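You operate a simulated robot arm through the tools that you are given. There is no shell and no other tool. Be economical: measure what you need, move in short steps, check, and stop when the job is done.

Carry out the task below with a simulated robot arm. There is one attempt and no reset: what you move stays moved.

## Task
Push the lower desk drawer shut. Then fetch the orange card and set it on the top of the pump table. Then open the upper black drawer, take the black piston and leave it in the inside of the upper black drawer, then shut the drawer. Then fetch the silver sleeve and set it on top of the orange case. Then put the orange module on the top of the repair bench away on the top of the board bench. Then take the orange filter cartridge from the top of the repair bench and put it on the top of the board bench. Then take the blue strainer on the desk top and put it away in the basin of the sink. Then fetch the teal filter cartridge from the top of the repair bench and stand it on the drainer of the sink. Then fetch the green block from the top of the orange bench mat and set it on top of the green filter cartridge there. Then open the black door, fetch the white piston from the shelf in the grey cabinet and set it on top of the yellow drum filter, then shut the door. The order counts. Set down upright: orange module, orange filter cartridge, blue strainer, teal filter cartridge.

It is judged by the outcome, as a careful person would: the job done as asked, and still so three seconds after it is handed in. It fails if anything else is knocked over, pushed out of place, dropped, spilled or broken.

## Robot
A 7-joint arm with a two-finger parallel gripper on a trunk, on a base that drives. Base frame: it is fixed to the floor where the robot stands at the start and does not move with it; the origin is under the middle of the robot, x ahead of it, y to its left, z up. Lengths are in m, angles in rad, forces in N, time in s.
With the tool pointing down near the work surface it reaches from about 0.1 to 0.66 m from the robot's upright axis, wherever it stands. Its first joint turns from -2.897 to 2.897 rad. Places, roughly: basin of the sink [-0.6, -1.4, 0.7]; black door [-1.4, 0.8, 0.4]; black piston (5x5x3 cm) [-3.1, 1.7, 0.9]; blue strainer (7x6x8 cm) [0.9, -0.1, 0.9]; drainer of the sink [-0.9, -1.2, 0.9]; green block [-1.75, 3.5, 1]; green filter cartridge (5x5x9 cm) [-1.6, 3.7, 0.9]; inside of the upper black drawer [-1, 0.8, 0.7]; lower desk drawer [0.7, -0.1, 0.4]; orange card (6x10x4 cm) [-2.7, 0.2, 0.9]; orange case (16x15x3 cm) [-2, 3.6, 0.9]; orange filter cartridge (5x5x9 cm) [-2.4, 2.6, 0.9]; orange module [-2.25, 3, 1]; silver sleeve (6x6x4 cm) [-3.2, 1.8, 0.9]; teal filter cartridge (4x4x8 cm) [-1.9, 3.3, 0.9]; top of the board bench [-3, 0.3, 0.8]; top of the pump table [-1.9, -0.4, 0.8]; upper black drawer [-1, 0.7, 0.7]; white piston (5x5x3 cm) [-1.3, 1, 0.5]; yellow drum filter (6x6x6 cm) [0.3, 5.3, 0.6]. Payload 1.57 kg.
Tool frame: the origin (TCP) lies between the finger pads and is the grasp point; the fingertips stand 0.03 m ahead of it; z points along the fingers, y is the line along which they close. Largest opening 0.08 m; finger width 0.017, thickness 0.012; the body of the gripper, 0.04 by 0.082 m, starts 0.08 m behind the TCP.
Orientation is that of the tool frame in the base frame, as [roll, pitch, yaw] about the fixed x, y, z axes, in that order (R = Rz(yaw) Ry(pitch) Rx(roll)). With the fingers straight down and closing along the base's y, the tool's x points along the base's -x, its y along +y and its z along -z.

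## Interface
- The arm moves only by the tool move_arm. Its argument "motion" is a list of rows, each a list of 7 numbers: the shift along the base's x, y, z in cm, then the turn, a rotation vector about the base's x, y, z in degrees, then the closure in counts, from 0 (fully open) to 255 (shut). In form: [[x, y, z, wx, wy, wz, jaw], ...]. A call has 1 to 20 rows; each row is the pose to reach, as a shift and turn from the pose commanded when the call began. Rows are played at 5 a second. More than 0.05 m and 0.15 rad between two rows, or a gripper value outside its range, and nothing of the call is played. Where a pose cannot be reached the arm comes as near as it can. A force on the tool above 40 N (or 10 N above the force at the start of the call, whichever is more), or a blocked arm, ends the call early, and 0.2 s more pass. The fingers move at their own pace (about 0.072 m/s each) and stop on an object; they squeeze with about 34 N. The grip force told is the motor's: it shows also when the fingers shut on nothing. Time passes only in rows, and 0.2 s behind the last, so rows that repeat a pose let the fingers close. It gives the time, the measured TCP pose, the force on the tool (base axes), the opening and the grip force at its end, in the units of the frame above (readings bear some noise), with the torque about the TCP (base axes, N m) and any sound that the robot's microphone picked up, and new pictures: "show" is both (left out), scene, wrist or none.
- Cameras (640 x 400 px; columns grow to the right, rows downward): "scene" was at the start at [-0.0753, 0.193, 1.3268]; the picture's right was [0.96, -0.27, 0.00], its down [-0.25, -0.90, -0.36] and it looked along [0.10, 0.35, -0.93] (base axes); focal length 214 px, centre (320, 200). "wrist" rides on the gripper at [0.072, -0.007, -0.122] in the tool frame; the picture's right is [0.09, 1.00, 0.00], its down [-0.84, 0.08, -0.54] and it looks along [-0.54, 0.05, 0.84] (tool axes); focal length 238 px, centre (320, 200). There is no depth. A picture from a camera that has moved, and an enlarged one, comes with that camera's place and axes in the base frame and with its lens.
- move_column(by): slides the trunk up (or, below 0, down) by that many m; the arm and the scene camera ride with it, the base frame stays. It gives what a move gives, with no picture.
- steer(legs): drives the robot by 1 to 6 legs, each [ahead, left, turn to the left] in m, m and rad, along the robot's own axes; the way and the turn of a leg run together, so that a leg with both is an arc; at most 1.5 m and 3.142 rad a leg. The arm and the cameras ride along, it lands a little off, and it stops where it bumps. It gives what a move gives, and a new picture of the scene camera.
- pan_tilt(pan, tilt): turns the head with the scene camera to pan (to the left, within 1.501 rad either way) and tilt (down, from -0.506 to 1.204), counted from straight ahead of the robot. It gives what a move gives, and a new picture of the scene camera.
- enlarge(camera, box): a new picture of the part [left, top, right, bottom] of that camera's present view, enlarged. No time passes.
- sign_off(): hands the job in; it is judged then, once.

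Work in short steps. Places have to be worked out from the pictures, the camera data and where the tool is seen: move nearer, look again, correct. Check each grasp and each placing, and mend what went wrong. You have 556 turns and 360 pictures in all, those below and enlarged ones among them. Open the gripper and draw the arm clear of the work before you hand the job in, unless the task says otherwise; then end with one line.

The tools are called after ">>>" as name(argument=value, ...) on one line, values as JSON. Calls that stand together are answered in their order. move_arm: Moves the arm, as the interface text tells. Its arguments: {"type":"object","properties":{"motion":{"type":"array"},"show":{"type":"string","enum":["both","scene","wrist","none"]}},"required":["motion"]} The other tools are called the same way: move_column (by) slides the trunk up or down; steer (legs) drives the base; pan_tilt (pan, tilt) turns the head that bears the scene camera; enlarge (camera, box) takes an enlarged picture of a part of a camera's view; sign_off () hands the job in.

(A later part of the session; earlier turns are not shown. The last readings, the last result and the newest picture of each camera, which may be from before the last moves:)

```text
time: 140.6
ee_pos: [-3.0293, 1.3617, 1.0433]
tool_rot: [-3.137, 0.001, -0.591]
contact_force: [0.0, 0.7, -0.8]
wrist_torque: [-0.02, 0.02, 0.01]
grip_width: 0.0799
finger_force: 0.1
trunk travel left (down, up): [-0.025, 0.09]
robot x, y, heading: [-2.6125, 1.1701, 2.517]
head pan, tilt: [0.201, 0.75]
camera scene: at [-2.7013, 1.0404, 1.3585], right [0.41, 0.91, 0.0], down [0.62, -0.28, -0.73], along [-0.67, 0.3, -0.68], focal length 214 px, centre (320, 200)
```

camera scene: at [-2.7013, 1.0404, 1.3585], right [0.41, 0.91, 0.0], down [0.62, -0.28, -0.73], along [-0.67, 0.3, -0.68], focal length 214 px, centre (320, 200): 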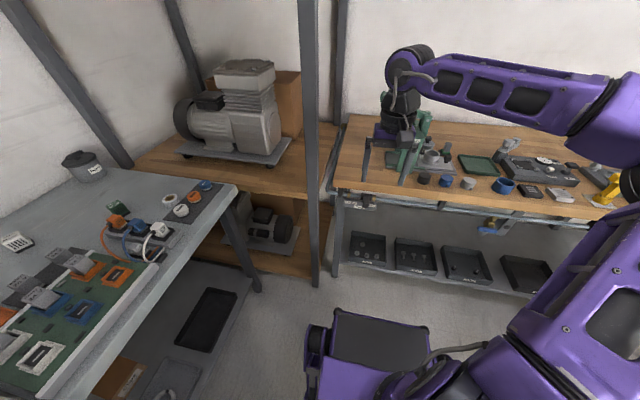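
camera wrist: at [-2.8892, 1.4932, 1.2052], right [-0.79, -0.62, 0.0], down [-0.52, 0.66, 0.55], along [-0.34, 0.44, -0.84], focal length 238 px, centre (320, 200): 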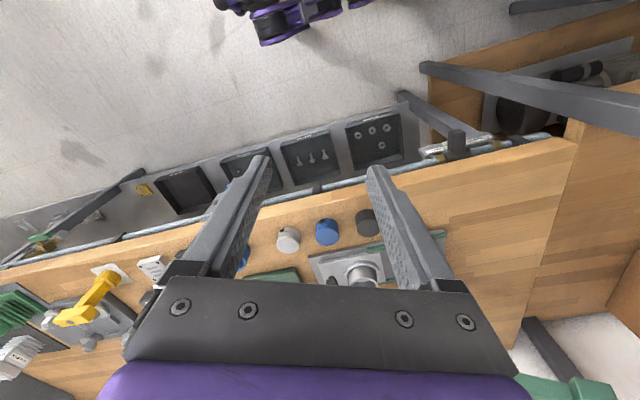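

Now the piston is ahead of me. I edge up to the bench.

>>> steer(legs=[[0.14, -0.1, 0]])

```text
time: 142.2
ee_pos: [-3.085, 1.5253, 1.0439]
tool_rot: [-3.14, 0.002, -0.591]
contact_force: [-0.4, 0.0, -0.7]
wrist_torque: [0.01, -0.03, 0.02]
grip_width: 0.0798
finger_force: 0.0
trunk travel left (down, up): [-0.025, 0.09]
robot x, y, heading: [-2.6711, 1.3347, 2.515]
head pan, tilt: [0.201, 0.75]
camera scene: at [-2.7567, 1.2034, 1.3585], right [0.41, 0.91, 0.0], down [0.62, -0.28, -0.73], along [-0.67, 0.3, -0.68], focal length 214 px, centre (320, 200)
```

scene: 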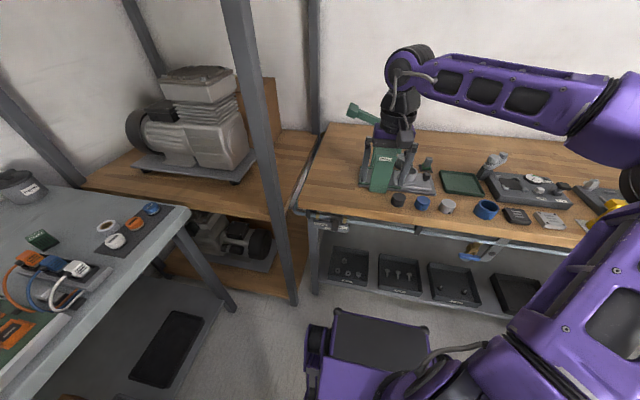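

>>> move_arm(motion=[[-0.8, 2.2, 0, 0, 0, 6.5, 48], [-1.7, 4.5, 0, 0, 0, 13, 48], [-2.5, 6.7, 0, 0, 0, 20, 48], [-3.3, 9, 0, 0, 0, 26, 48], [-4.2, 11.2, -2, 0, 0, 33, 48], [-5, 13.5, -5, 0, 0, 40, 48]])

```text
time: 143.6
ee_pos: [-3.1313, 1.6536, 1.0013]
tool_rot: [-3.138, 0.002, 0.073]
contact_force: [-0.1, -0.5, 0.8]
wrist_torque: [0.0, 0.04, -0.01]
grip_width: 0.0652
finger_force: 0.0
out of reach, approached as far as the arm can: row 6
trunk travel left (down, up): [-0.025, 0.09]
robot x, y, heading: [-2.6726, 1.3366, 2.515]
head pan, tilt: [0.201, 0.75]
camera scene: at [-2.7563, 1.2036, 1.3586], right [0.41, 0.91, 0.0], down [0.62, -0.28, -0.73], along [-0.67, 0.3, -0.68], focal length 214 px, centre (320, 200)
camera wrist: at [-3.0589, 1.6641, 1.1218], right [0.16, -0.99, 0.0], down [-0.83, -0.14, 0.54], along [-0.54, -0.09, -0.84], focal length 238 px, centre (320, 200)
```

scene: 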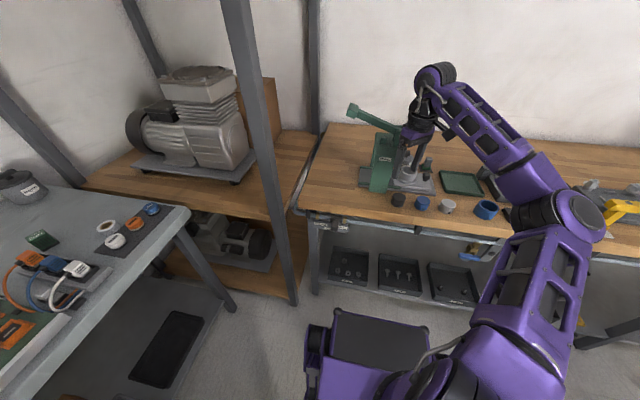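
wrist: 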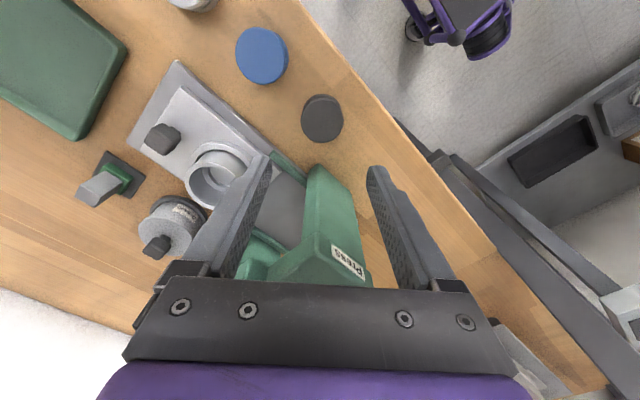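

The piston is at (-3.121, 1.655). The yaw seems to be at its limit, so I turn back about 17° and lower part-way.

>>> move_arm(motion=[[0.4, 0.1, -1, 0, 0, -6, 55], [0.8, 0.1, -3, 0, 0, -12, 55], [1.0, 0.1, -5, 0, 0, -17, 55]])

```text
time: 144.4
ee_pos: [-3.1211, 1.6542, 0.9514]
tool_rot: [-3.137, 0.002, -0.192]
contact_force: [-0.6, -0.9, -0.1]
wrist_torque: [0.0, -0.02, 0.01]
grip_width: 0.0626
finger_force: 0.0
trunk travel left (down, up): [-0.025, 0.09]
robot x, y, heading: [-2.6737, 1.3383, 2.513]
head pan, tilt: [0.201, 0.75]
camera scene: at [-2.7567, 1.2034, 1.3585], right [0.41, 0.91, 0.0], down [0.62, -0.28, -0.73], along [-0.67, 0.3, -0.68], focal length 214 px, centre (320, 200)
camera wrist: at [-3.0497, 1.6456, 1.0713], right [-0.1, -0.99, 0.0], down [-0.84, 0.08, 0.54], along [-0.54, 0.06, -0.84], focal length 238 px, centre (320, 200)
```

scene: 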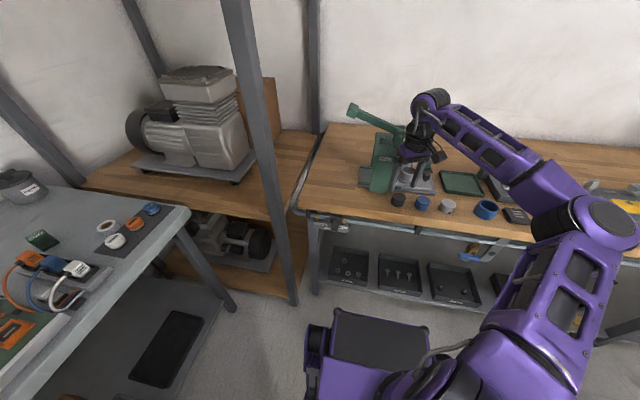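
wrist: 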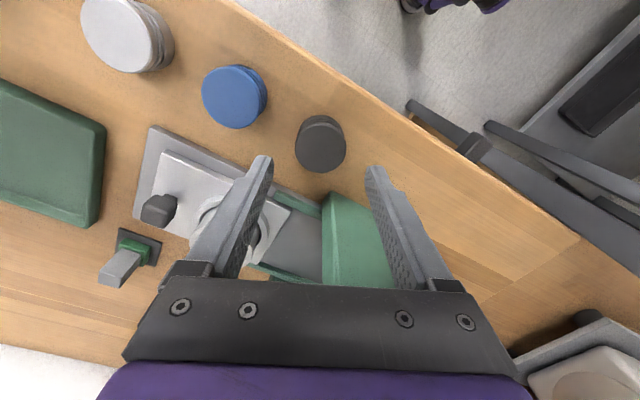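

>>> move_arm(motion=[[0.5, 0, -2, 0, 0, 0, 60], [0.9, 0, -4, 0, 0, 0, 60], [0.9, 0, -5, 0, 0, 0, 60]])

```text
time: 145.2
ee_pos: [-3.1131, 1.6538, 0.8997]
tool_rot: [-3.139, 0.001, -0.193]
contact_force: [-0.5, 1.0, 0.6]
wrist_torque: [-0.03, -0.03, 0.01]
grip_width: 0.0613
finger_force: 0.0
trunk travel left (down, up): [-0.025, 0.09]
robot x, y, heading: [-2.67, 1.3339, 2.515]
head pan, tilt: [0.201, 0.75]
camera scene: at [-2.7567, 1.2035, 1.3585], right [0.41, 0.91, 0.0], down [0.62, -0.28, -0.73], along [-0.67, 0.3, -0.68], focal length 214 px, centre (320, 200)
camera wrist: at [-3.0402, 1.6454, 1.0204], right [-0.1, -1.0, 0.0], down [-0.84, 0.08, 0.54], along [-0.54, 0.06, -0.84], focal length 238 px, centre (320, 200)
```

scene: 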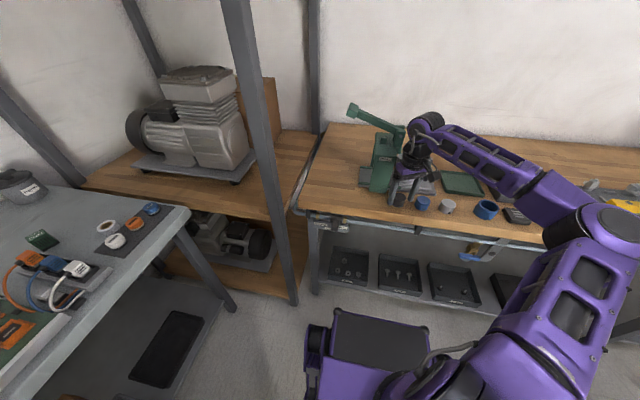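
wrist: 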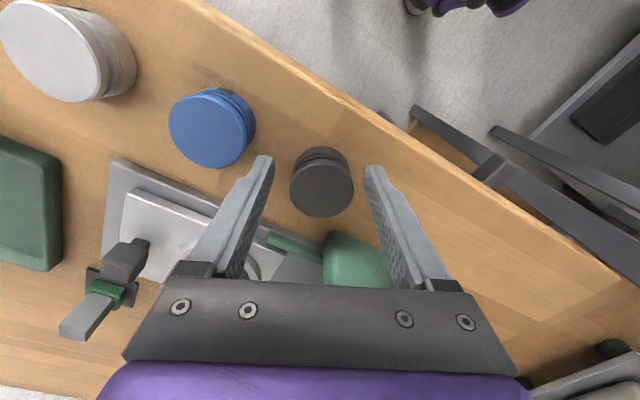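

Triangulating the top face, the piston is at (-3.1215, 1.654) with its top at z=0.879. I correct, lower and grip.

>>> move_arm(motion=[[-0.8, 0, 0, 0, 0, 0, 60], [-0.8, 0, -1.2, 0, 0, 0, 60], [-0.8, 0, -1.5, 0, 0, 0, 60], [-0.8, 0, -1.5, 0, 0, 0, 200], [-0.8, 0, -1.5, 0, 0, 0, 200], [-0.8, 0, -1.5, 0, 0, 0, 200]], show="wrist")

```text
time: 146.4
ee_pos: [-3.1231, 1.6502, 0.8893]
tool_rot: [-3.139, 0.012, -0.184]
contact_force: [2.8, -2.1, 15.8]
wrist_torque: [-0.39, -0.22, 0.16]
grip_width: 0.0405
finger_force: 33.5
trunk travel left (down, up): [-0.025, 0.09]
robot x, y, heading: [-2.6742, 1.3345, 2.517]
head pan, tilt: [0.201, 0.75]
stopped in row 6: the force on the tool passed its limit at 40 N (the readings are from after the stop); the commanded pose is now the measured one
camera wrist: at [-3.0487, 1.6431, 1.0098], right [-0.09, -1.0, 0.0], down [-0.83, 0.08, 0.55], along [-0.55, 0.05, -0.83], focal length 238 px, centre (320, 200)
```

wrist: 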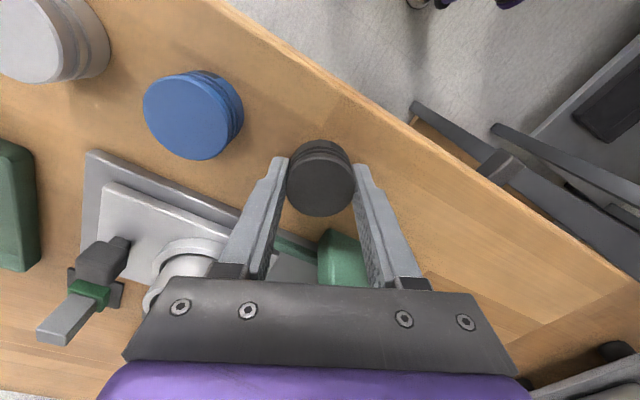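

The piston is gripped, with some upward force. I lift a little and check.

>>> move_arm(motion=[[0, 0, 1, 0, 0, 0, 200], [0, 0, 3, 0, 0, 0, 200], [0, 0, 6, 0, 0, 0, 200]], show="wrist")

```text
time: 147.2
ee_pos: [-3.1234, 1.65, 0.9482]
tool_rot: [3.14, 0.007, -0.187]
contact_force: [0.7, 0.3, -1.0]
wrist_torque: [-0.02, 0.01, 0.06]
grip_width: 0.0405
finger_force: 34.3
trunk travel left (down, up): [-0.025, 0.09]
robot x, y, heading: [-2.6716, 1.3373, 2.517]
head pan, tilt: [0.201, 0.75]
camera wrist: at [-3.05, 1.6443, 1.068], right [-0.09, -1.0, 0.0], down [-0.83, 0.08, 0.55], along [-0.55, 0.05, -0.84], focal length 238 px, centre (320, 200)
```

wrist: 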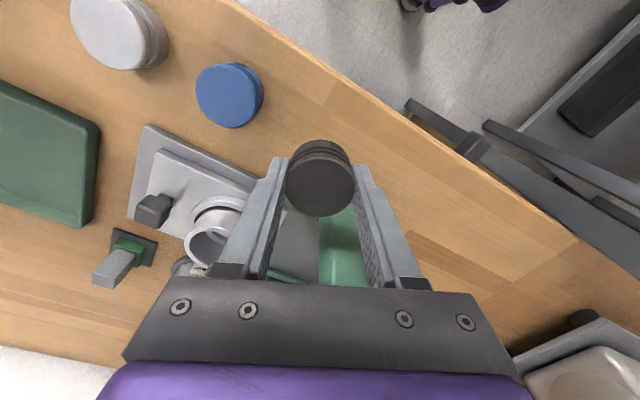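

It is held. I raise it and return along the same path to the travel pose.

>>> move_arm(motion=[[0.5, 0, 4, 0, 0, 0, 200], [1, 0, 8, 0, 0, 0, 200], [1.5, -2, 10, 0, 0, -6, 200], [2, -5, 10, 0, 0, -12, 200], [2.5, -8, 10, 0, 0, -18, 200], [3, -11, 10, 0, 0, -23, 200], [3.3, -12.3, 10, 0, 0, -23, 200]], show="scene")

```text
time: 148.8
ee_pos: [-3.0901, 1.5284, 1.0488]
tool_rot: [-3.141, 0.008, -0.59]
contact_force: [-0.1, 0.0, -0.9]
wrist_torque: [-0.05, 0.0, 0.01]
grip_width: 0.0402
finger_force: 33.7
trunk travel left (down, up): [-0.025, 0.09]
robot x, y, heading: [-2.6714, 1.3335, 2.518]
head pan, tilt: [0.201, 0.75]
camera scene: at [-2.7567, 1.2033, 1.3585], right [0.41, 0.91, 0.0], down [0.62, -0.28, -0.73], along [-0.67, 0.3, -0.68], focal length 214 px, centre (320, 200)
```

scene: 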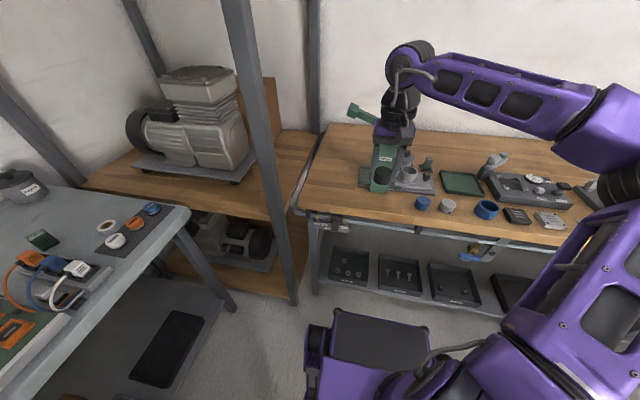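

Now I drive back to the drawer: back off, turn right, and slide along the aisle.

>>> steer(legs=[[-0.25, 0.1, 0], [0, 0, -1.571], [-0.16, 0, 0], [0, -1.45, 0], [0, -0.17, 0]])

>>> pan_tilt(pan=0.3, tilt=0.8)

```text
time: 171.2
ee_pos: [-1.1119, 0.4658, 1.0489]
tool_rot: [-3.141, 0.008, -2.145]
contact_force: [0.2, -0.2, -0.7]
wrist_torque: [0.01, -0.04, 0.01]
grip_width: 0.0403
finger_force: 33.6
trunk travel left (down, up): [-0.025, 0.09]
robot x, y, heading: [-1.2988, 0.0456, 0.954]
head pan, tilt: [0.201, 0.75]
camera scene: at [-1.4327, 0.1261, 1.3585], right [0.92, -0.4, 0.0], down [-0.27, -0.63, -0.73], along [0.29, 0.67, -0.68], focal length 214 px, centre (320, 200)
```

scene: 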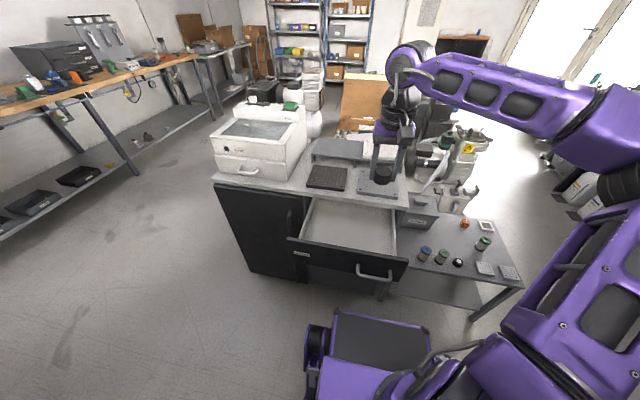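

```text
time: 171.9
ee_pos: [-1.1132, 0.4649, 1.0488]
tool_rot: [3.141, 0.006, -2.146]
contact_force: [-0.6, 0.1, -0.9]
wrist_torque: [-0.01, 0.02, -0.03]
grip_width: 0.0404
finger_force: 33.8
trunk travel left (down, up): [-0.025, 0.09]
robot x, y, heading: [-1.298, 0.0434, 0.956]
head pan, tilt: [0.3, 0.799]
camera scene: at [-1.441, 0.1269, 1.3545], right [0.95, -0.31, 0.0], down [-0.22, -0.68, -0.7], along [0.21, 0.66, -0.72], focal length 214 px, centre (320, 200)
```

scene: 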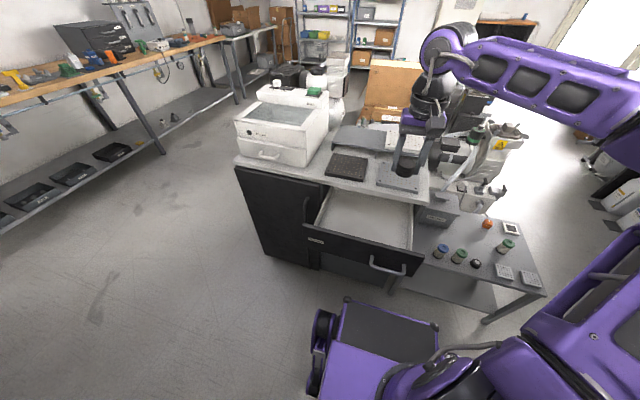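

The drawer's middle is at room (-1.24, -0.25). I move the piston over it and lower part-way.

>>> move_arm(motion=[[-1.1, 2.4, 0, 0, 0, 0, 200], [-2.2, 4.7, 0, 0, 0, 0, 200], [-2.2, 4.7, -4.5, 0, 0, 0, 200], [-2.2, 4.7, -9, 0, 0, 0, 200], [-2.2, 4.7, -13.5, 0, 0, 0, 200], [-2.2, 4.7, -18, 0, 0, 0, 200], [-2.2, 4.7, -22.5, 0, 0, 0, 200], [-2.2, 4.7, -26, 0, 0, 0, 200]])

```text
time: 173.7
ee_pos: [-1.1352, 0.5122, 0.7892]
tool_rot: [3.141, 0.008, -2.142]
contact_force: [0.3, -0.1, -0.8]
wrist_torque: [0.0, 0.02, 0.03]
grip_width: 0.0406
finger_force: 34.0
trunk travel left (down, up): [-0.025, 0.09]
robot x, y, heading: [-1.2992, 0.0439, 0.959]
head pan, tilt: [0.3, 0.799]
camera scene: at [-1.4411, 0.1268, 1.3546], right [0.95, -0.31, 0.0], down [-0.22, -0.68, -0.7], along [0.21, 0.66, -0.72], focal length 214 px, centre (320, 200)
camera wrist: at [-1.1685, 0.4472, 0.908], right [-0.89, 0.46, 0.0], down [0.39, 0.74, 0.55], along [0.25, 0.49, -0.84], focal length 238 px, centre (320, 200)
```

scene: 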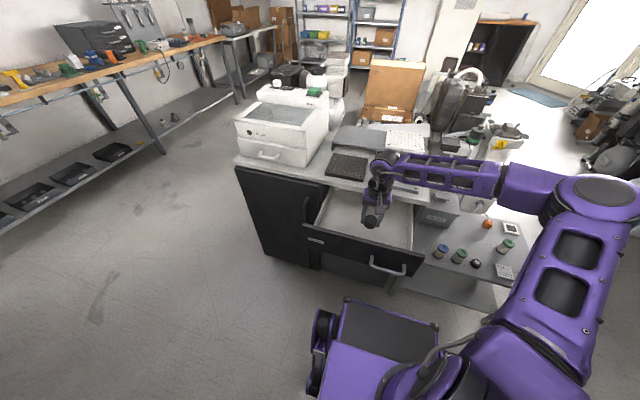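
wrist: 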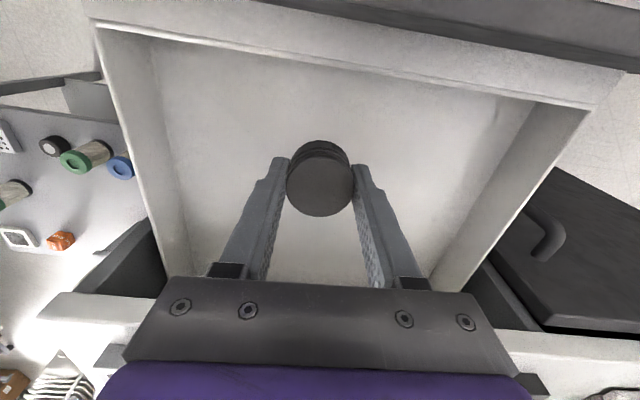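

Well centred. I lower on until it touches.

>>> move_arm(motion=[[0, 0, -2, 0, 0, 0, 200], [0, 0, -4, 0, 0, 0, 200], [0, 0, -5, 0, 0, 0, 200], [0, 0, -6, 0, 0, 0, 200], [0, 0, -7, 0, 0, 0, 200], [0, 0, -7.8, 0, 0, 0, 200]])

```text
time: 175.1
ee_pos: [-1.1337, 0.5124, 0.7133]
tool_rot: [3.14, 0.014, -2.145]
contact_force: [2.4, -1.6, 27.1]
wrist_torque: [-0.26, 0.04, 0.07]
grip_width: 0.0405
finger_force: 33.7
trunk travel left (down, up): [-0.025, 0.09]
robot x, y, heading: [-1.2973, 0.039, 0.959]
head pan, tilt: [0.3, 0.799]
camera scene: at [-1.4414, 0.1255, 1.3553], right [0.95, -0.31, 0.0], down [-0.22, -0.68, -0.7], along [0.21, 0.66, -0.72], focal length 214 px, centre (320, 200)
camera wrist: at [-1.1683, 0.447, 0.8328], right [-0.89, 0.46, 0.0], down [0.39, 0.74, 0.55], along [0.26, 0.49, -0.83], focal length 238 px, centre (320, 200)
```

scene: 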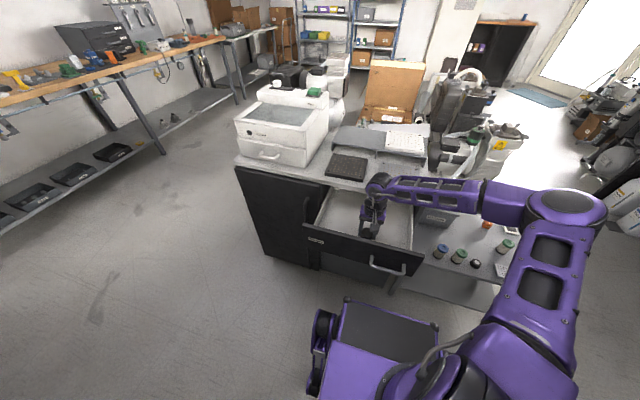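
wrist: 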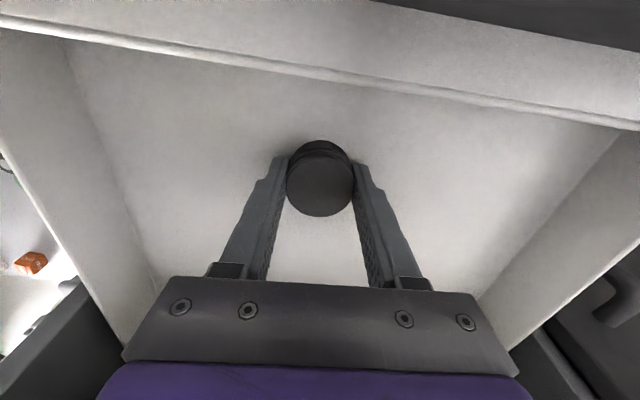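

It touches the drawer floor. I release and rise.

>>> move_arm(motion=[[0, 0, 0.2, 0, 0, 0, 60], [0, 0, 0.2, 0, 0, 0, 40], [0, 0, 4, 0, 0, 0, 40], [0, 0, 8, 0, 0, 0, 40], [0, 0, 12, 0, 0, 0, 40], [0, 0, 16, 0, 0, 0, 40], [0, 0, 20, 0, 0, 0, 40], [0, 0, 24, 0, 0, 0, 40], [0, 0, 28, 0, 0, 0, 40]])

```text
time: 177.1
ee_pos: [-1.1362, 0.5128, 0.9904]
tool_rot: [3.141, 0.008, -2.143]
contact_force: [0.2, -0.5, -0.3]
wrist_torque: [0.0, 0.0, -0.04]
grip_width: 0.0674
finger_force: 0.1
trunk travel left (down, up): [-0.025, 0.09]
robot x, y, heading: [-1.2977, 0.0412, 0.957]
head pan, tilt: [0.3, 0.799]
camera scene: at [-1.441, 0.127, 1.3545], right [0.95, -0.31, 0.0], down [-0.22, -0.68, -0.7], along [0.21, 0.66, -0.72], focal length 214 px, centre (320, 200)
camera wrist: at [-1.169, 0.4485, 1.1106], right [-0.89, 0.46, 0.0], down [0.39, 0.74, 0.55], along [0.25, 0.49, -0.84], focal length 238 px, centre (320, 200)
```

scene: 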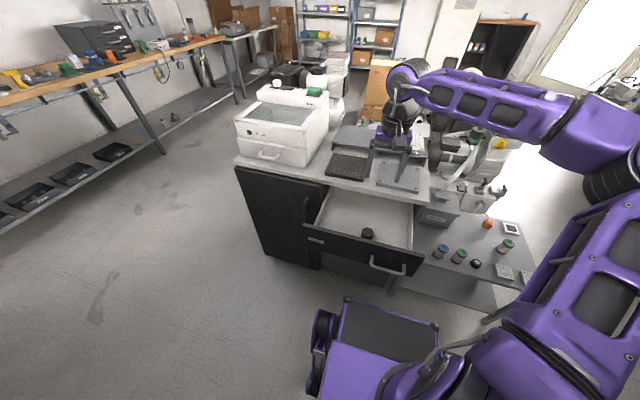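
wrist: 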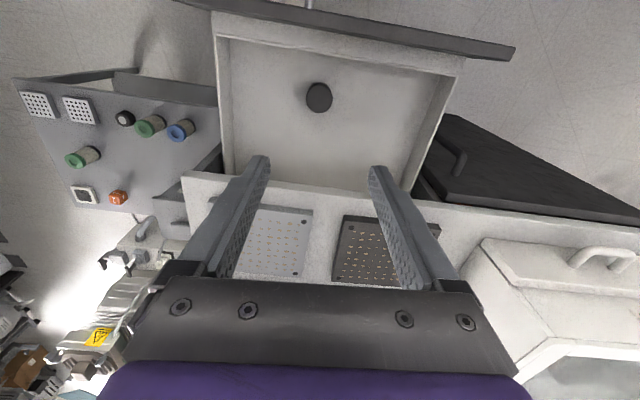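

The piston stands in the drawer. I back a touch, close and tilt the fingers, and come down in front of the drawer front, left of the handle.

>>> steer(legs=[[-0.06, 0, 0]])

>>> move_arm(motion=[[-2, -1.5, 0, 4, -2.9, 0, 255], [-4, -3, 0, 8, -5.8, 0, 255], [-6, -4.2, 0, 12, -8.7, 0, 255], [-8, -5.5, 0, 16, -11.6, 0, 255], [-9.7, -6.6, 0, 20.3, -14.6, 0, 255], [-9.7, -6.6, -4.5, 20.3, -14.6, 0, 255], [-9.7, -6.6, -9, 20.3, -14.6, 0, 255], [-9.7, -6.6, -13.5, 20.3, -14.6, 0, 255]])

```text
time: 178.0
ee_pos: [-1.1696, 0.464, 0.9903]
tool_rot: [-3.14, 0.006, -2.145]
contact_force: [-0.3, 0.5, -0.1]
wrist_torque: [0.0, 0.03, 0.0]
grip_width: 0.0673
finger_force: 0.0
trunk travel left (down, up): [-0.025, 0.09]
robot x, y, heading: [-1.3334, -0.0055, 0.964]
head pan, tilt: [0.3, 0.799]
camera scene: at [-1.4753, 0.0782, 1.3545], right [0.95, -0.31, 0.0], down [-0.22, -0.68, -0.7], along [0.21, 0.66, -0.72], focal length 214 px, centre (320, 200)
```

scene: 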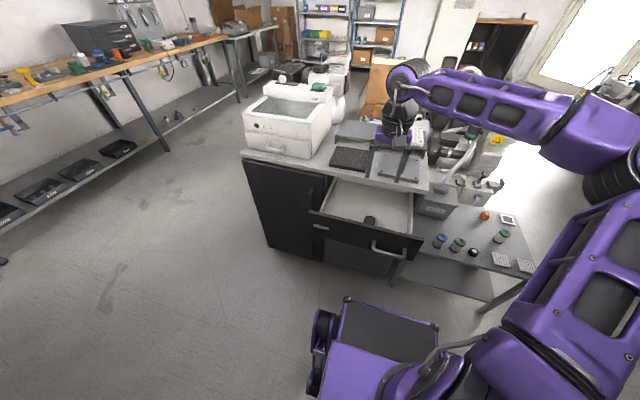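

```text
time: 179.8
ee_pos: [-1.2651, 0.398, 0.8557]
tool_rot: [-3.117, 0.444, -2.138]
contact_force: [-0.4, -0.1, 0.5]
wrist_torque: [0.02, -0.01, -0.01]
grip_width: 0.0
finger_force: 21.7
trunk travel left (down, up): [-0.025, 0.09]
robot x, y, heading: [-1.3306, -0.0049, 0.958]
head pan, tilt: [0.3, 0.799]
camera scene: at [-1.4755, 0.0779, 1.3546], right [0.95, -0.31, 0.0], down [-0.22, -0.68, -0.7], along [0.21, 0.66, -0.72], focal length 214 px, centre (320, 200)
camera wrist: at [-1.326, 0.2971, 0.9337], right [-0.88, 0.47, -0.06], down [0.21, 0.49, 0.85], along [0.43, 0.73, -0.53], focal length 238 px, centre (320, 200)
```

scene: 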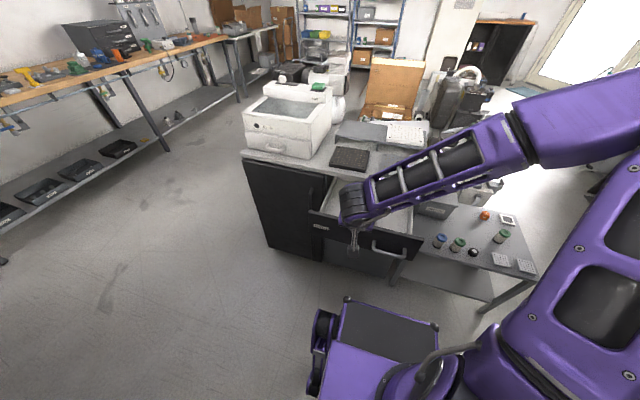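
wrist: 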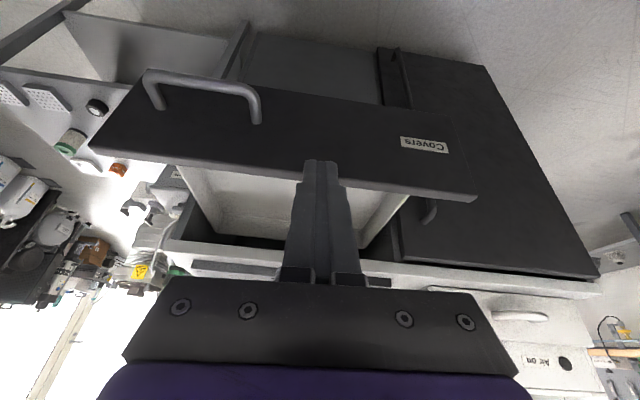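

The fingers are in front of the panel beside the handle. I lower to panel height, then push.

>>> move_arm(motion=[[0, 0, -4, 0, 0, 0, 255], [0, 0, -8, 0, 0, 0, 255], [0, 0, -12, 0, 0, 0, 255], [1.8, 2.4, -12, 0, 0, 0, 255], [3.5, 4.9, -12, 0, 0, 0, 255], [5.3, 7.3, -12, 0, 0, 0, 255], [7, 9.7, -12, 0, 0, 0, 255], [8.8, 12.2, -12, 0, 0, 0, 255], [10.5, 14.6, -12, 0, 0, 0, 255], [12.3, 17, -12, 0, 0, 0, 255]])

```text
time: 182.0
ee_pos: [-1.1426, 0.5686, 0.7353]
tool_rot: [-3.12, 0.445, -2.14]
contact_force: [0.1, 0.0, -1.5]
wrist_torque: [0.03, 0.02, 0.0]
grip_width: 0.0
finger_force: 22.2
trunk travel left (down, up): [-0.025, 0.09]
robot x, y, heading: [-1.3305, -0.0073, 0.958]
head pan, tilt: [0.3, 0.799]
camera scene: at [-1.4754, 0.078, 1.3545], right [0.95, -0.31, 0.0], down [-0.22, -0.68, -0.7], along [0.21, 0.66, -0.72], focal length 214 px, centre (320, 200)
camera wrist: at [-1.2029, 0.4678, 0.8134], right [-0.88, 0.47, -0.06], down [0.21, 0.49, 0.85], along [0.43, 0.73, -0.53], focal length 238 px, centre (320, 200)
```

scene: 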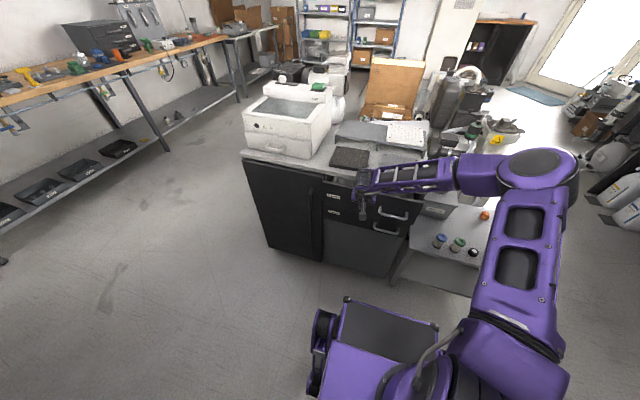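
wrist: 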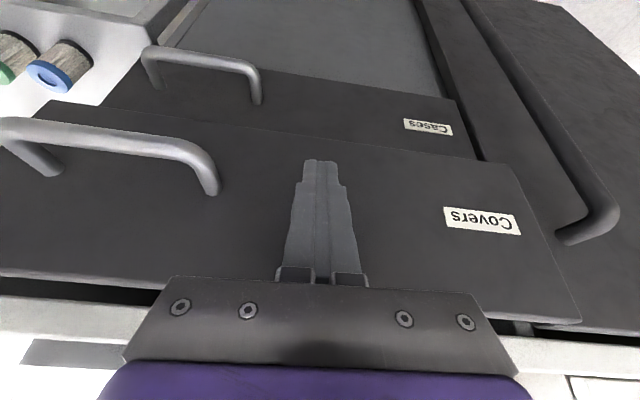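

It is nearly shut, so I push on until it stops.

>>> move_arm(motion=[[0.9, 1.2, 0, 0, 0, 0, 255], [1.8, 2.4, 0, 0, 0, 0, 255], [2.6, 3.6, 0, 0, 0, 0, 255], [3.5, 4.9, 0, 0, 0, 0, 255]])

```text
time: 182.8
ee_pos: [-1.1246, 0.5972, 0.7336]
tool_rot: [-3.118, 0.43, -2.138]
contact_force: [-3.0, -2.2, 0.5]
wrist_torque: [0.25, -0.21, -0.07]
grip_width: 0.0002
finger_force: 21.1
trunk travel left (down, up): [-0.025, 0.09]
robot x, y, heading: [-1.3322, -0.006, 0.959]
head pan, tilt: [0.3, 0.799]
stopped in row 4: the force on the tool passed its limit at 54 N (the readings are from after the stop); the commanded pose is now the measured one
camera scene: at [-1.476, 0.0767, 1.3546], right [0.95, -0.31, 0.0], down [-0.22, -0.68, -0.7], along [0.21, 0.66, -0.72], focal length 214 px, centre (320, 200)
camera wrist: at [-1.1839, 0.4969, 0.8128], right [-0.88, 0.47, -0.06], down [0.21, 0.5, 0.84], along [0.43, 0.72, -0.54], focal length 238 px, centre (320, 200)
```

scene: 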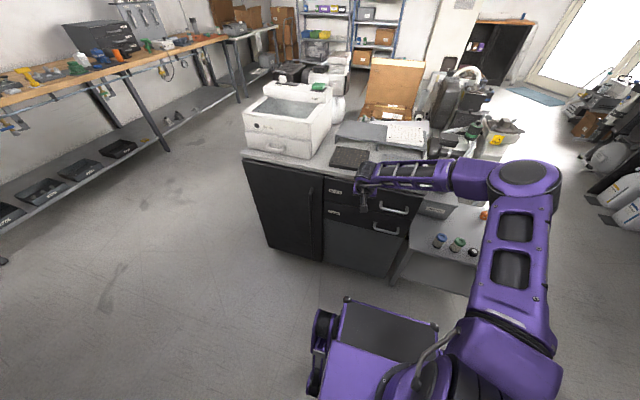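
wrist: 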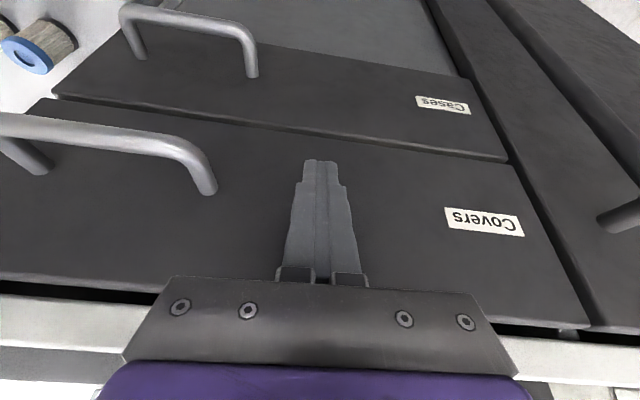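

The upper drawer is shut flush. I withdraw, raise and straighten the arm.

>>> move_arm(motion=[[-1.8, -2.4, 0, 0, 0, 0, 200], [-4, -5.5, 1, 0, 0, 0, 100], [-6, -8.2, 4, 0, 0, 0, 0], [-7, -9.6, 8, 0, 0, 0, 0], [-7, -9.6, 12, 0, 0, 0, 0], [-7, -9.6, 16, -5, 3.6, 0, 0], [-7, -9.6, 20, -10, 7.2, 0, 0], [-7, -9.6, 24, -15, 10.8, 0, 0], [-7, -9.6, 28, -20, 14.4, 0, 0], [-7, -9.6, 31, -20, 14.4, 0, 0]], show="scene")

```text
time: 185.1
ee_pos: [-1.1937, 0.5026, 1.043]
tool_rot: [-3.139, -0.002, -2.142]
contact_force: [-0.4, -0.8, -0.3]
wrist_torque: [0.02, 0.05, -0.01]
grip_width: 0.08
finger_force: 0.0
trunk travel left (down, up): [-0.025, 0.09]
robot x, y, heading: [-1.3307, -0.0042, 0.955]
head pan, tilt: [0.3, 0.799]
camera scene: at [-1.4754, 0.0778, 1.3545], right [0.95, -0.31, 0.0], down [-0.22, -0.68, -0.7], along [0.21, 0.66, -0.72], focal length 214 px, centre (320, 200)
```

scene: 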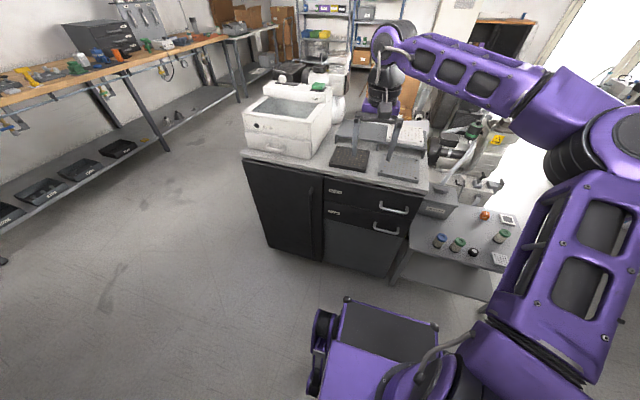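

The drawer is shut. The elbow has drifted out to the right, so I try a -90° yaw in free space to see whether it unwinds.

>>> move_arm(motion=[[0, 0, 0, 0, 0, -8, 0], [0, 0, 0, 0, 0, -16, 0], [0, 0, 0, 0, 0, -24, 0], [0, 0, 0, 0, 0, -32, 0], [0, 0, 0, 0, 0, -40, 0], [0, 0, 0, 0, 0, -48, 0], [0, 0, 0, 0, 0, -56, 0], [0, 0, 0, 0, 0, -64, 0], [0, 0, 0, 0, 0, -72, 0], [0, 0, 0, 0, 0, -80, 0], [0, 0, 0, 0, 0, -88, 0], [0, 0, 0, 0, 0, -96, 0], [0, 0, 0, 0, 0, -104, 0], [0, 0, 0, 0, 0, -112, 0], [0, 0, 0, 0, 0, -120, 0]], show="scene")

```text
time: 188.2
ee_pos: [-1.1928, 0.5013, 1.0418]
tool_rot: [-3.139, 0.0, 2.043]
contact_force: [0.1, 0.0, 0.9]
wrist_torque: [0.01, -0.01, -0.01]
grip_width: 0.0799
finger_force: 0.0
trunk travel left (down, up): [-0.025, 0.09]
robot x, y, heading: [-1.332, -0.0048, 0.957]
head pan, tilt: [0.3, 0.799]
camera scene: at [-1.4755, 0.0778, 1.3545], right [0.95, -0.31, 0.0], down [-0.22, -0.68, -0.7], along [0.21, 0.66, -0.72], focal length 214 px, centre (320, 200)
```

scene: 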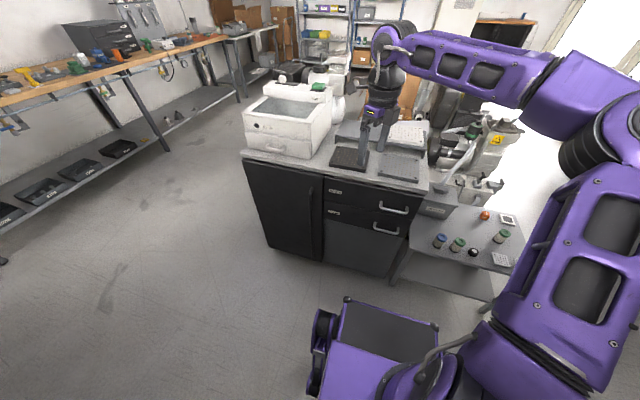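

The yaw range is wide, so it is the shoulder that is wound towards the left, and reaching to my right should have plenty of travel. I drive to the open floor by the bench and turn to face room -Y, with the bench on my right.

>>> steer(legs=[[0, 1.5, 0], [0.25, 0, 0], [0, 0, 1.571], [0, 0, 1.571]])

>>> pan_tilt(pan=-0.9, tilt=0.7)

```text
time: 212.0
ee_pos: [-2.5482, 0.5537, 1.0431]
tool_rot: [-3.139, 0.0, -1.097]
contact_force: [-0.2, 0.1, -0.1]
wrist_torque: [-0.03, -0.01, -0.01]
grip_width: 0.0798
finger_force: 0.0
trunk travel left (down, up): [-0.025, 0.09]
robot x, y, heading: [-2.4075, 1.0633, -2.185]
head pan, tilt: [0.3, 0.799]
camera scene: at [-2.2673, 0.9765, 1.3545], right [-0.95, 0.31, 0.0], down [0.22, 0.68, -0.7], along [-0.21, -0.66, -0.72], focal length 214 px, centre (320, 200)
```

scene: 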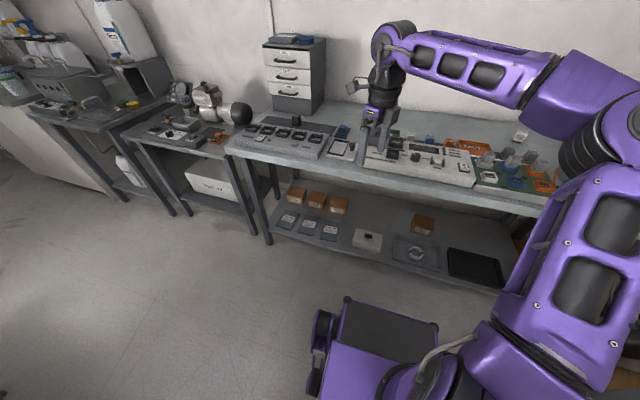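

```text
time: 213.4
ee_pos: [-2.5483, 0.5537, 1.0425]
tool_rot: [-3.139, -0.001, -1.096]
contact_force: [-1.2, -0.7, -0.3]
wrist_torque: [0.02, -0.02, -0.01]
grip_width: 0.0801
finger_force: 0.1
trunk travel left (down, up): [-0.025, 0.09]
robot x, y, heading: [-2.4077, 1.0638, -2.182]
head pan, tilt: [-0.901, 0.7]
camera scene: at [-2.3273, 1.0482, 1.3627], right [-0.06, 1.0, 0.0], down [0.64, 0.04, -0.76], along [-0.76, -0.05, -0.64], focal length 214 px, centre (320, 200)
```

scene: 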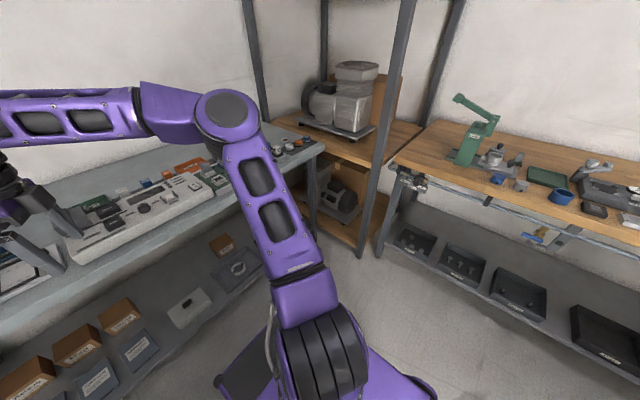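

The right-side view is clear. I slide right, close to the bench.

>>> steer(legs=[[-0.08, -0.5, -0.015]])

>>> pan_tilt(pan=-1.3, tilt=0.8)

```text
time: 218.7
ee_pos: [-2.9175, 0.9109, 1.0429]
tool_rot: [3.141, 0.0, -1.111]
contact_force: [0.2, 0.0, -0.2]
wrist_torque: [0.01, -0.04, -0.01]
grip_width: 0.0802
finger_force: 0.0
trunk travel left (down, up): [-0.025, 0.09]
robot x, y, heading: [-2.7662, 1.415, -2.197]
head pan, tilt: [-0.901, 0.7]
camera scene: at [-2.6881, 1.4016, 1.3628], right [-0.04, 1.0, 0.0], down [0.64, 0.03, -0.76], along [-0.76, -0.03, -0.64], focal length 214 px, centre (320, 200)
```

scene: 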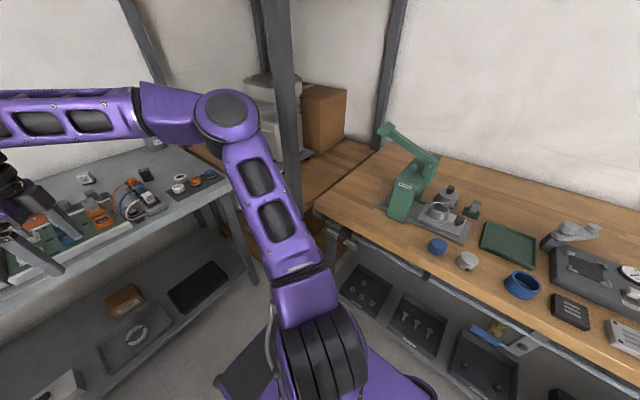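

```text
time: 219.6
ee_pos: [-2.9157, 0.9098, 1.0443]
tool_rot: [-3.141, 0.0, -1.109]
contact_force: [0.1, -0.4, -1.0]
wrist_torque: [0.03, -0.02, 0.0]
grip_width: 0.0803
finger_force: 0.0
trunk travel left (down, up): [-0.025, 0.09]
robot x, y, heading: [-2.7715, 1.4178, -2.197]
head pan, tilt: [-1.3, 0.799]
camera scene: at [-2.6789, 1.4334, 1.3545], right [0.35, 0.94, 0.0], down [0.67, -0.25, -0.7], along [-0.65, 0.24, -0.72], focal length 214 px, centre (320, 200)
```

scene: 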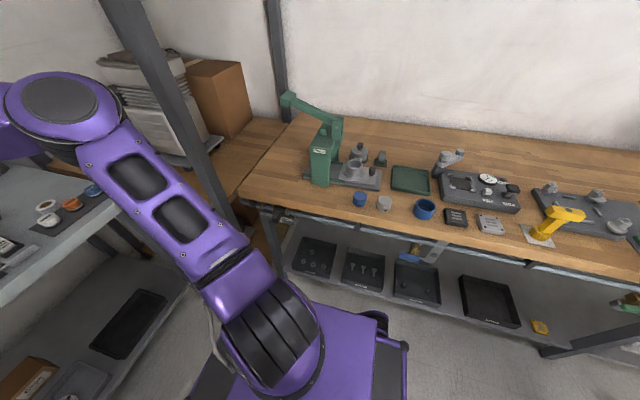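

>>> enlarge(camera="scene", box=[270, 80, 430, 220])

```text
2.86 times, centred on (350, 150) of scene
camera zoom: at [-2.6789, 1.4334, 1.3545], right [0.35, 0.94, 0.0], down [0.67, -0.25, -0.7], along [-0.65, 0.24, -0.72], focal length 613 px, centre (234, 343)
```

zoom: 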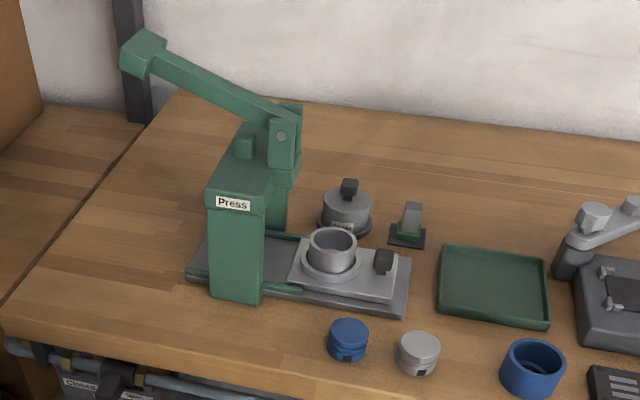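

The sleeve stands on the press plate at room (-3.62, -0.456). I swing the arm clockwise on a tighter arc, rising, to keep clear of the shelf post and the press.

>>> move_arm(motion=[[-2.2, 1.4, 1, 0, 0, -4.6, 0], [-4.4, 2.9, 2, 0, 0, -9.2, 0], [-7.5, 5.9, 3, 0, 0, -13.8, 0], [-10.6, 9.2, 4, 0, 0, -18.4, 0], [-13.2, 12.8, 5, 0, 0, -23, 0], [-15.5, 16.5, 6, 0, 0, -27.6, 0], [-17.3, 20.2, 7, 0, 0, -32.2, 0], [-19, 23.7, 8, 0, 0, -36.8, 0], [-20.4, 27.3, 9, 0, 0, -41.4, 0], [-21.5, 30.9, 10, 0, 0, -46, 0], [-22.1, 34.5, 11, 0, 0, -50.6, 0], [-23.4, 37.8, 11, 0, 0, -55.2, 0], [-24.4, 41.1, 11, 0, 0, -60, 0]])

```text
time: 222.4
ee_pos: [-3.1617, 1.3222, 1.1537]
tool_rot: [-3.139, 0.0, -2.158]
contact_force: [-0.2, -0.2, 0.3]
wrist_torque: [0.02, -0.01, 0.01]
grip_width: 0.08
finger_force: 0.1
trunk travel left (down, up): [-0.025, 0.09]
robot x, y, heading: [-2.7696, 1.4127, -2.198]
head pan, tilt: [-1.3, 0.799]
camera scene: at [-2.6789, 1.4333, 1.3545], right [0.35, 0.94, 0.0], down [0.67, -0.25, -0.7], along [-0.65, 0.24, -0.72], focal length 214 px, centre (320, 200)
camera wrist: at [-3.1948, 1.2585, 1.2737], right [-0.88, 0.47, 0.0], down [0.4, 0.74, 0.54], along [0.26, 0.48, -0.84], focal length 238 px, centre (320, 200)
```

scene: 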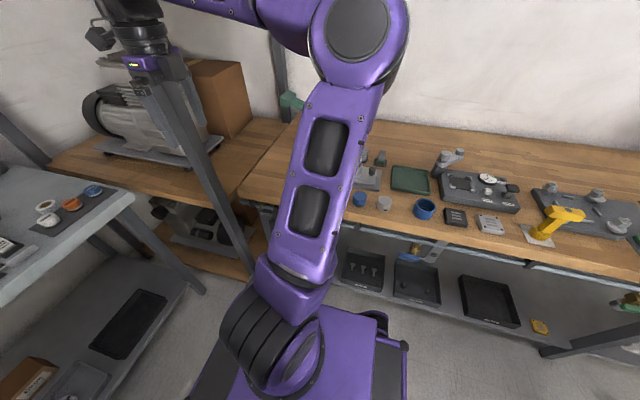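
wrist: 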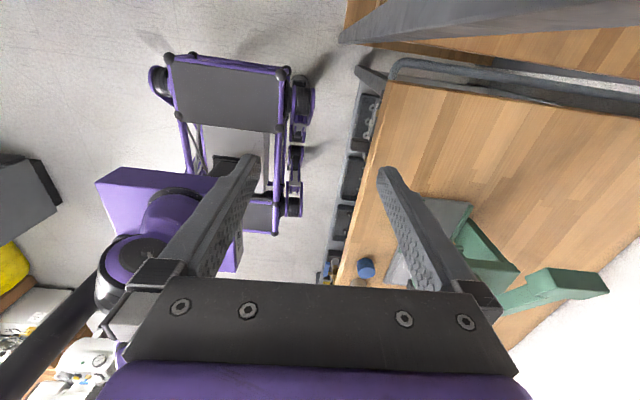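

>>> move_arm(motion=[[-0.4, 3.5, 1, 0, 0, -6, 0], [-0.8, 7.7, 2, 0, 0, -12, 0], [-0.7, 11.8, 2, 0, 0, -18, 0], [-0.2, 16, 2, 0, 0, -24, 0], [0.8, 20.1, 2, 0, 0, -30, 0], [1.2, 24.4, 2, 0, 0, -36, 0], [2.1, 28.8, 2, 0, 0, -42, 0], [3.6, 33.1, 2, 0, 0, -48, 0], [5, 36.7, 2, 0, 0, -54, 0]])

```text
time: 224.4
ee_pos: [-3.1102, 1.6881, 1.174]
tool_rot: [-3.14, 0.001, -3.1]
contact_force: [0.7, 0.1, -0.3]
wrist_torque: [-0.01, 0.01, 0.02]
grip_width: 0.0797
finger_force: 0.0
trunk travel left (down, up): [-0.025, 0.09]
robot x, y, heading: [-2.7675, 1.4172, -2.193]
head pan, tilt: [-1.3, 0.799]
camera scene: at [-2.6789, 1.4334, 1.3545], right [0.35, 0.94, 0.0], down [0.67, -0.25, -0.7], along [-0.65, 0.24, -0.72], focal length 214 px, centre (320, 200)
camera wrist: at [-3.1811, 1.6786, 1.2943], right [-0.13, 0.99, 0.0], down [0.83, 0.11, 0.54], along [0.54, 0.07, -0.84], focal length 238 px, centre (320, 200)
```

scene: 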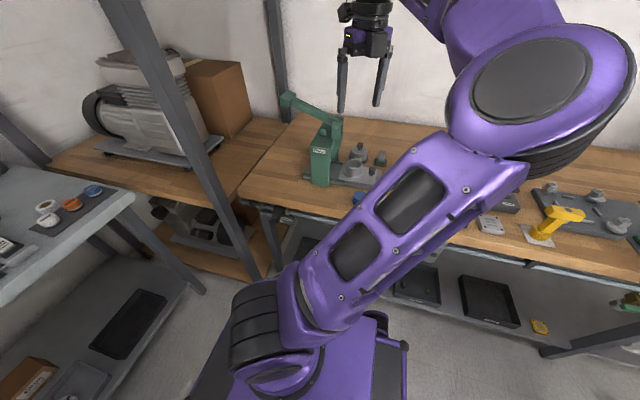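
wrist: 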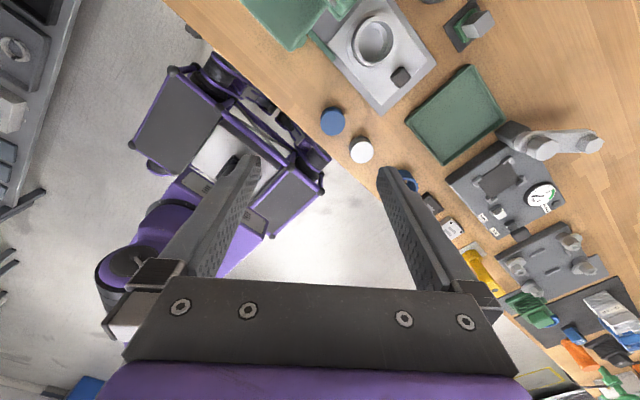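

The sleeve is at about (-3.20, 1.75). I move over it and turn +45°, so the fingers close along room X between the press and the knob.

>>> move_arm(motion=[[-1.5, 1, 0, 0, 0, 7.5, 0], [-3, 2, -2, 0, 0, 15, 0], [-4.5, 3, -4, 0, 0, 22.5, 0], [-6, 4.1, -7, 0, 0, 30, 0], [-7.5, 5.2, -10, 0, 0, 37.5, 0], [-9, 6.2, -13, 0, 0, 45, 0]])

```text
time: 225.8
ee_pos: [-3.2007, 1.7511, 1.0429]
tool_rot: [-3.139, 0.001, -2.312]
contact_force: [0.9, -0.5, 0.9]
wrist_torque: [0.02, -0.02, 0.05]
grip_width: 0.0798
finger_force: 0.1
trunk travel left (down, up): [-0.025, 0.09]
robot x, y, heading: [-2.7683, 1.4149, -2.196]
head pan, tilt: [-1.3, 0.799]
camera scene: at [-2.6787, 1.4333, 1.3545], right [0.35, 0.94, 0.0], down [0.67, -0.25, -0.7], along [-0.65, 0.24, -0.72], focal length 214 px, centre (320, 200)
camera wrist: at [-3.2439, 1.6933, 1.1635], right [-0.8, 0.6, 0.0], down [0.51, 0.67, 0.54], along [0.33, 0.43, -0.84], focal length 238 px, centre (320, 200)
```

scene: 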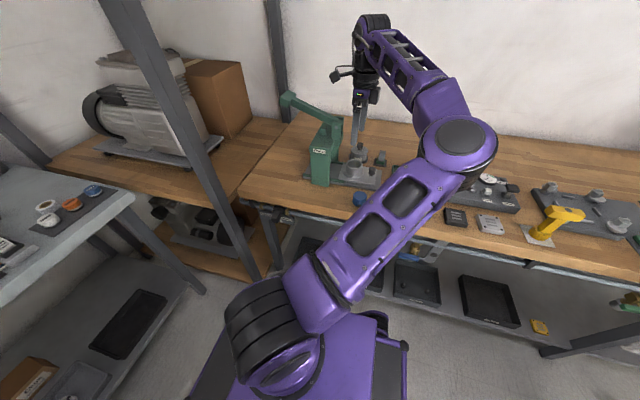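
wrist: 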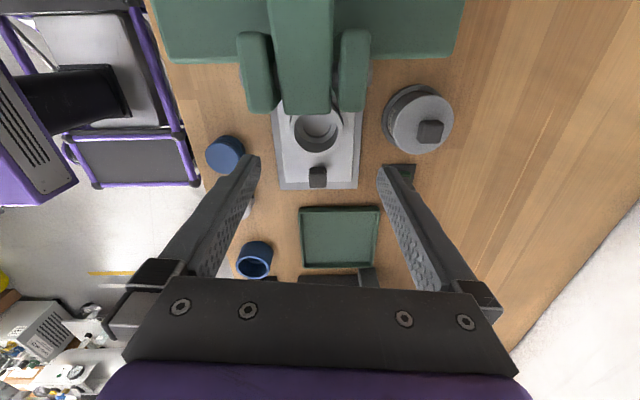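

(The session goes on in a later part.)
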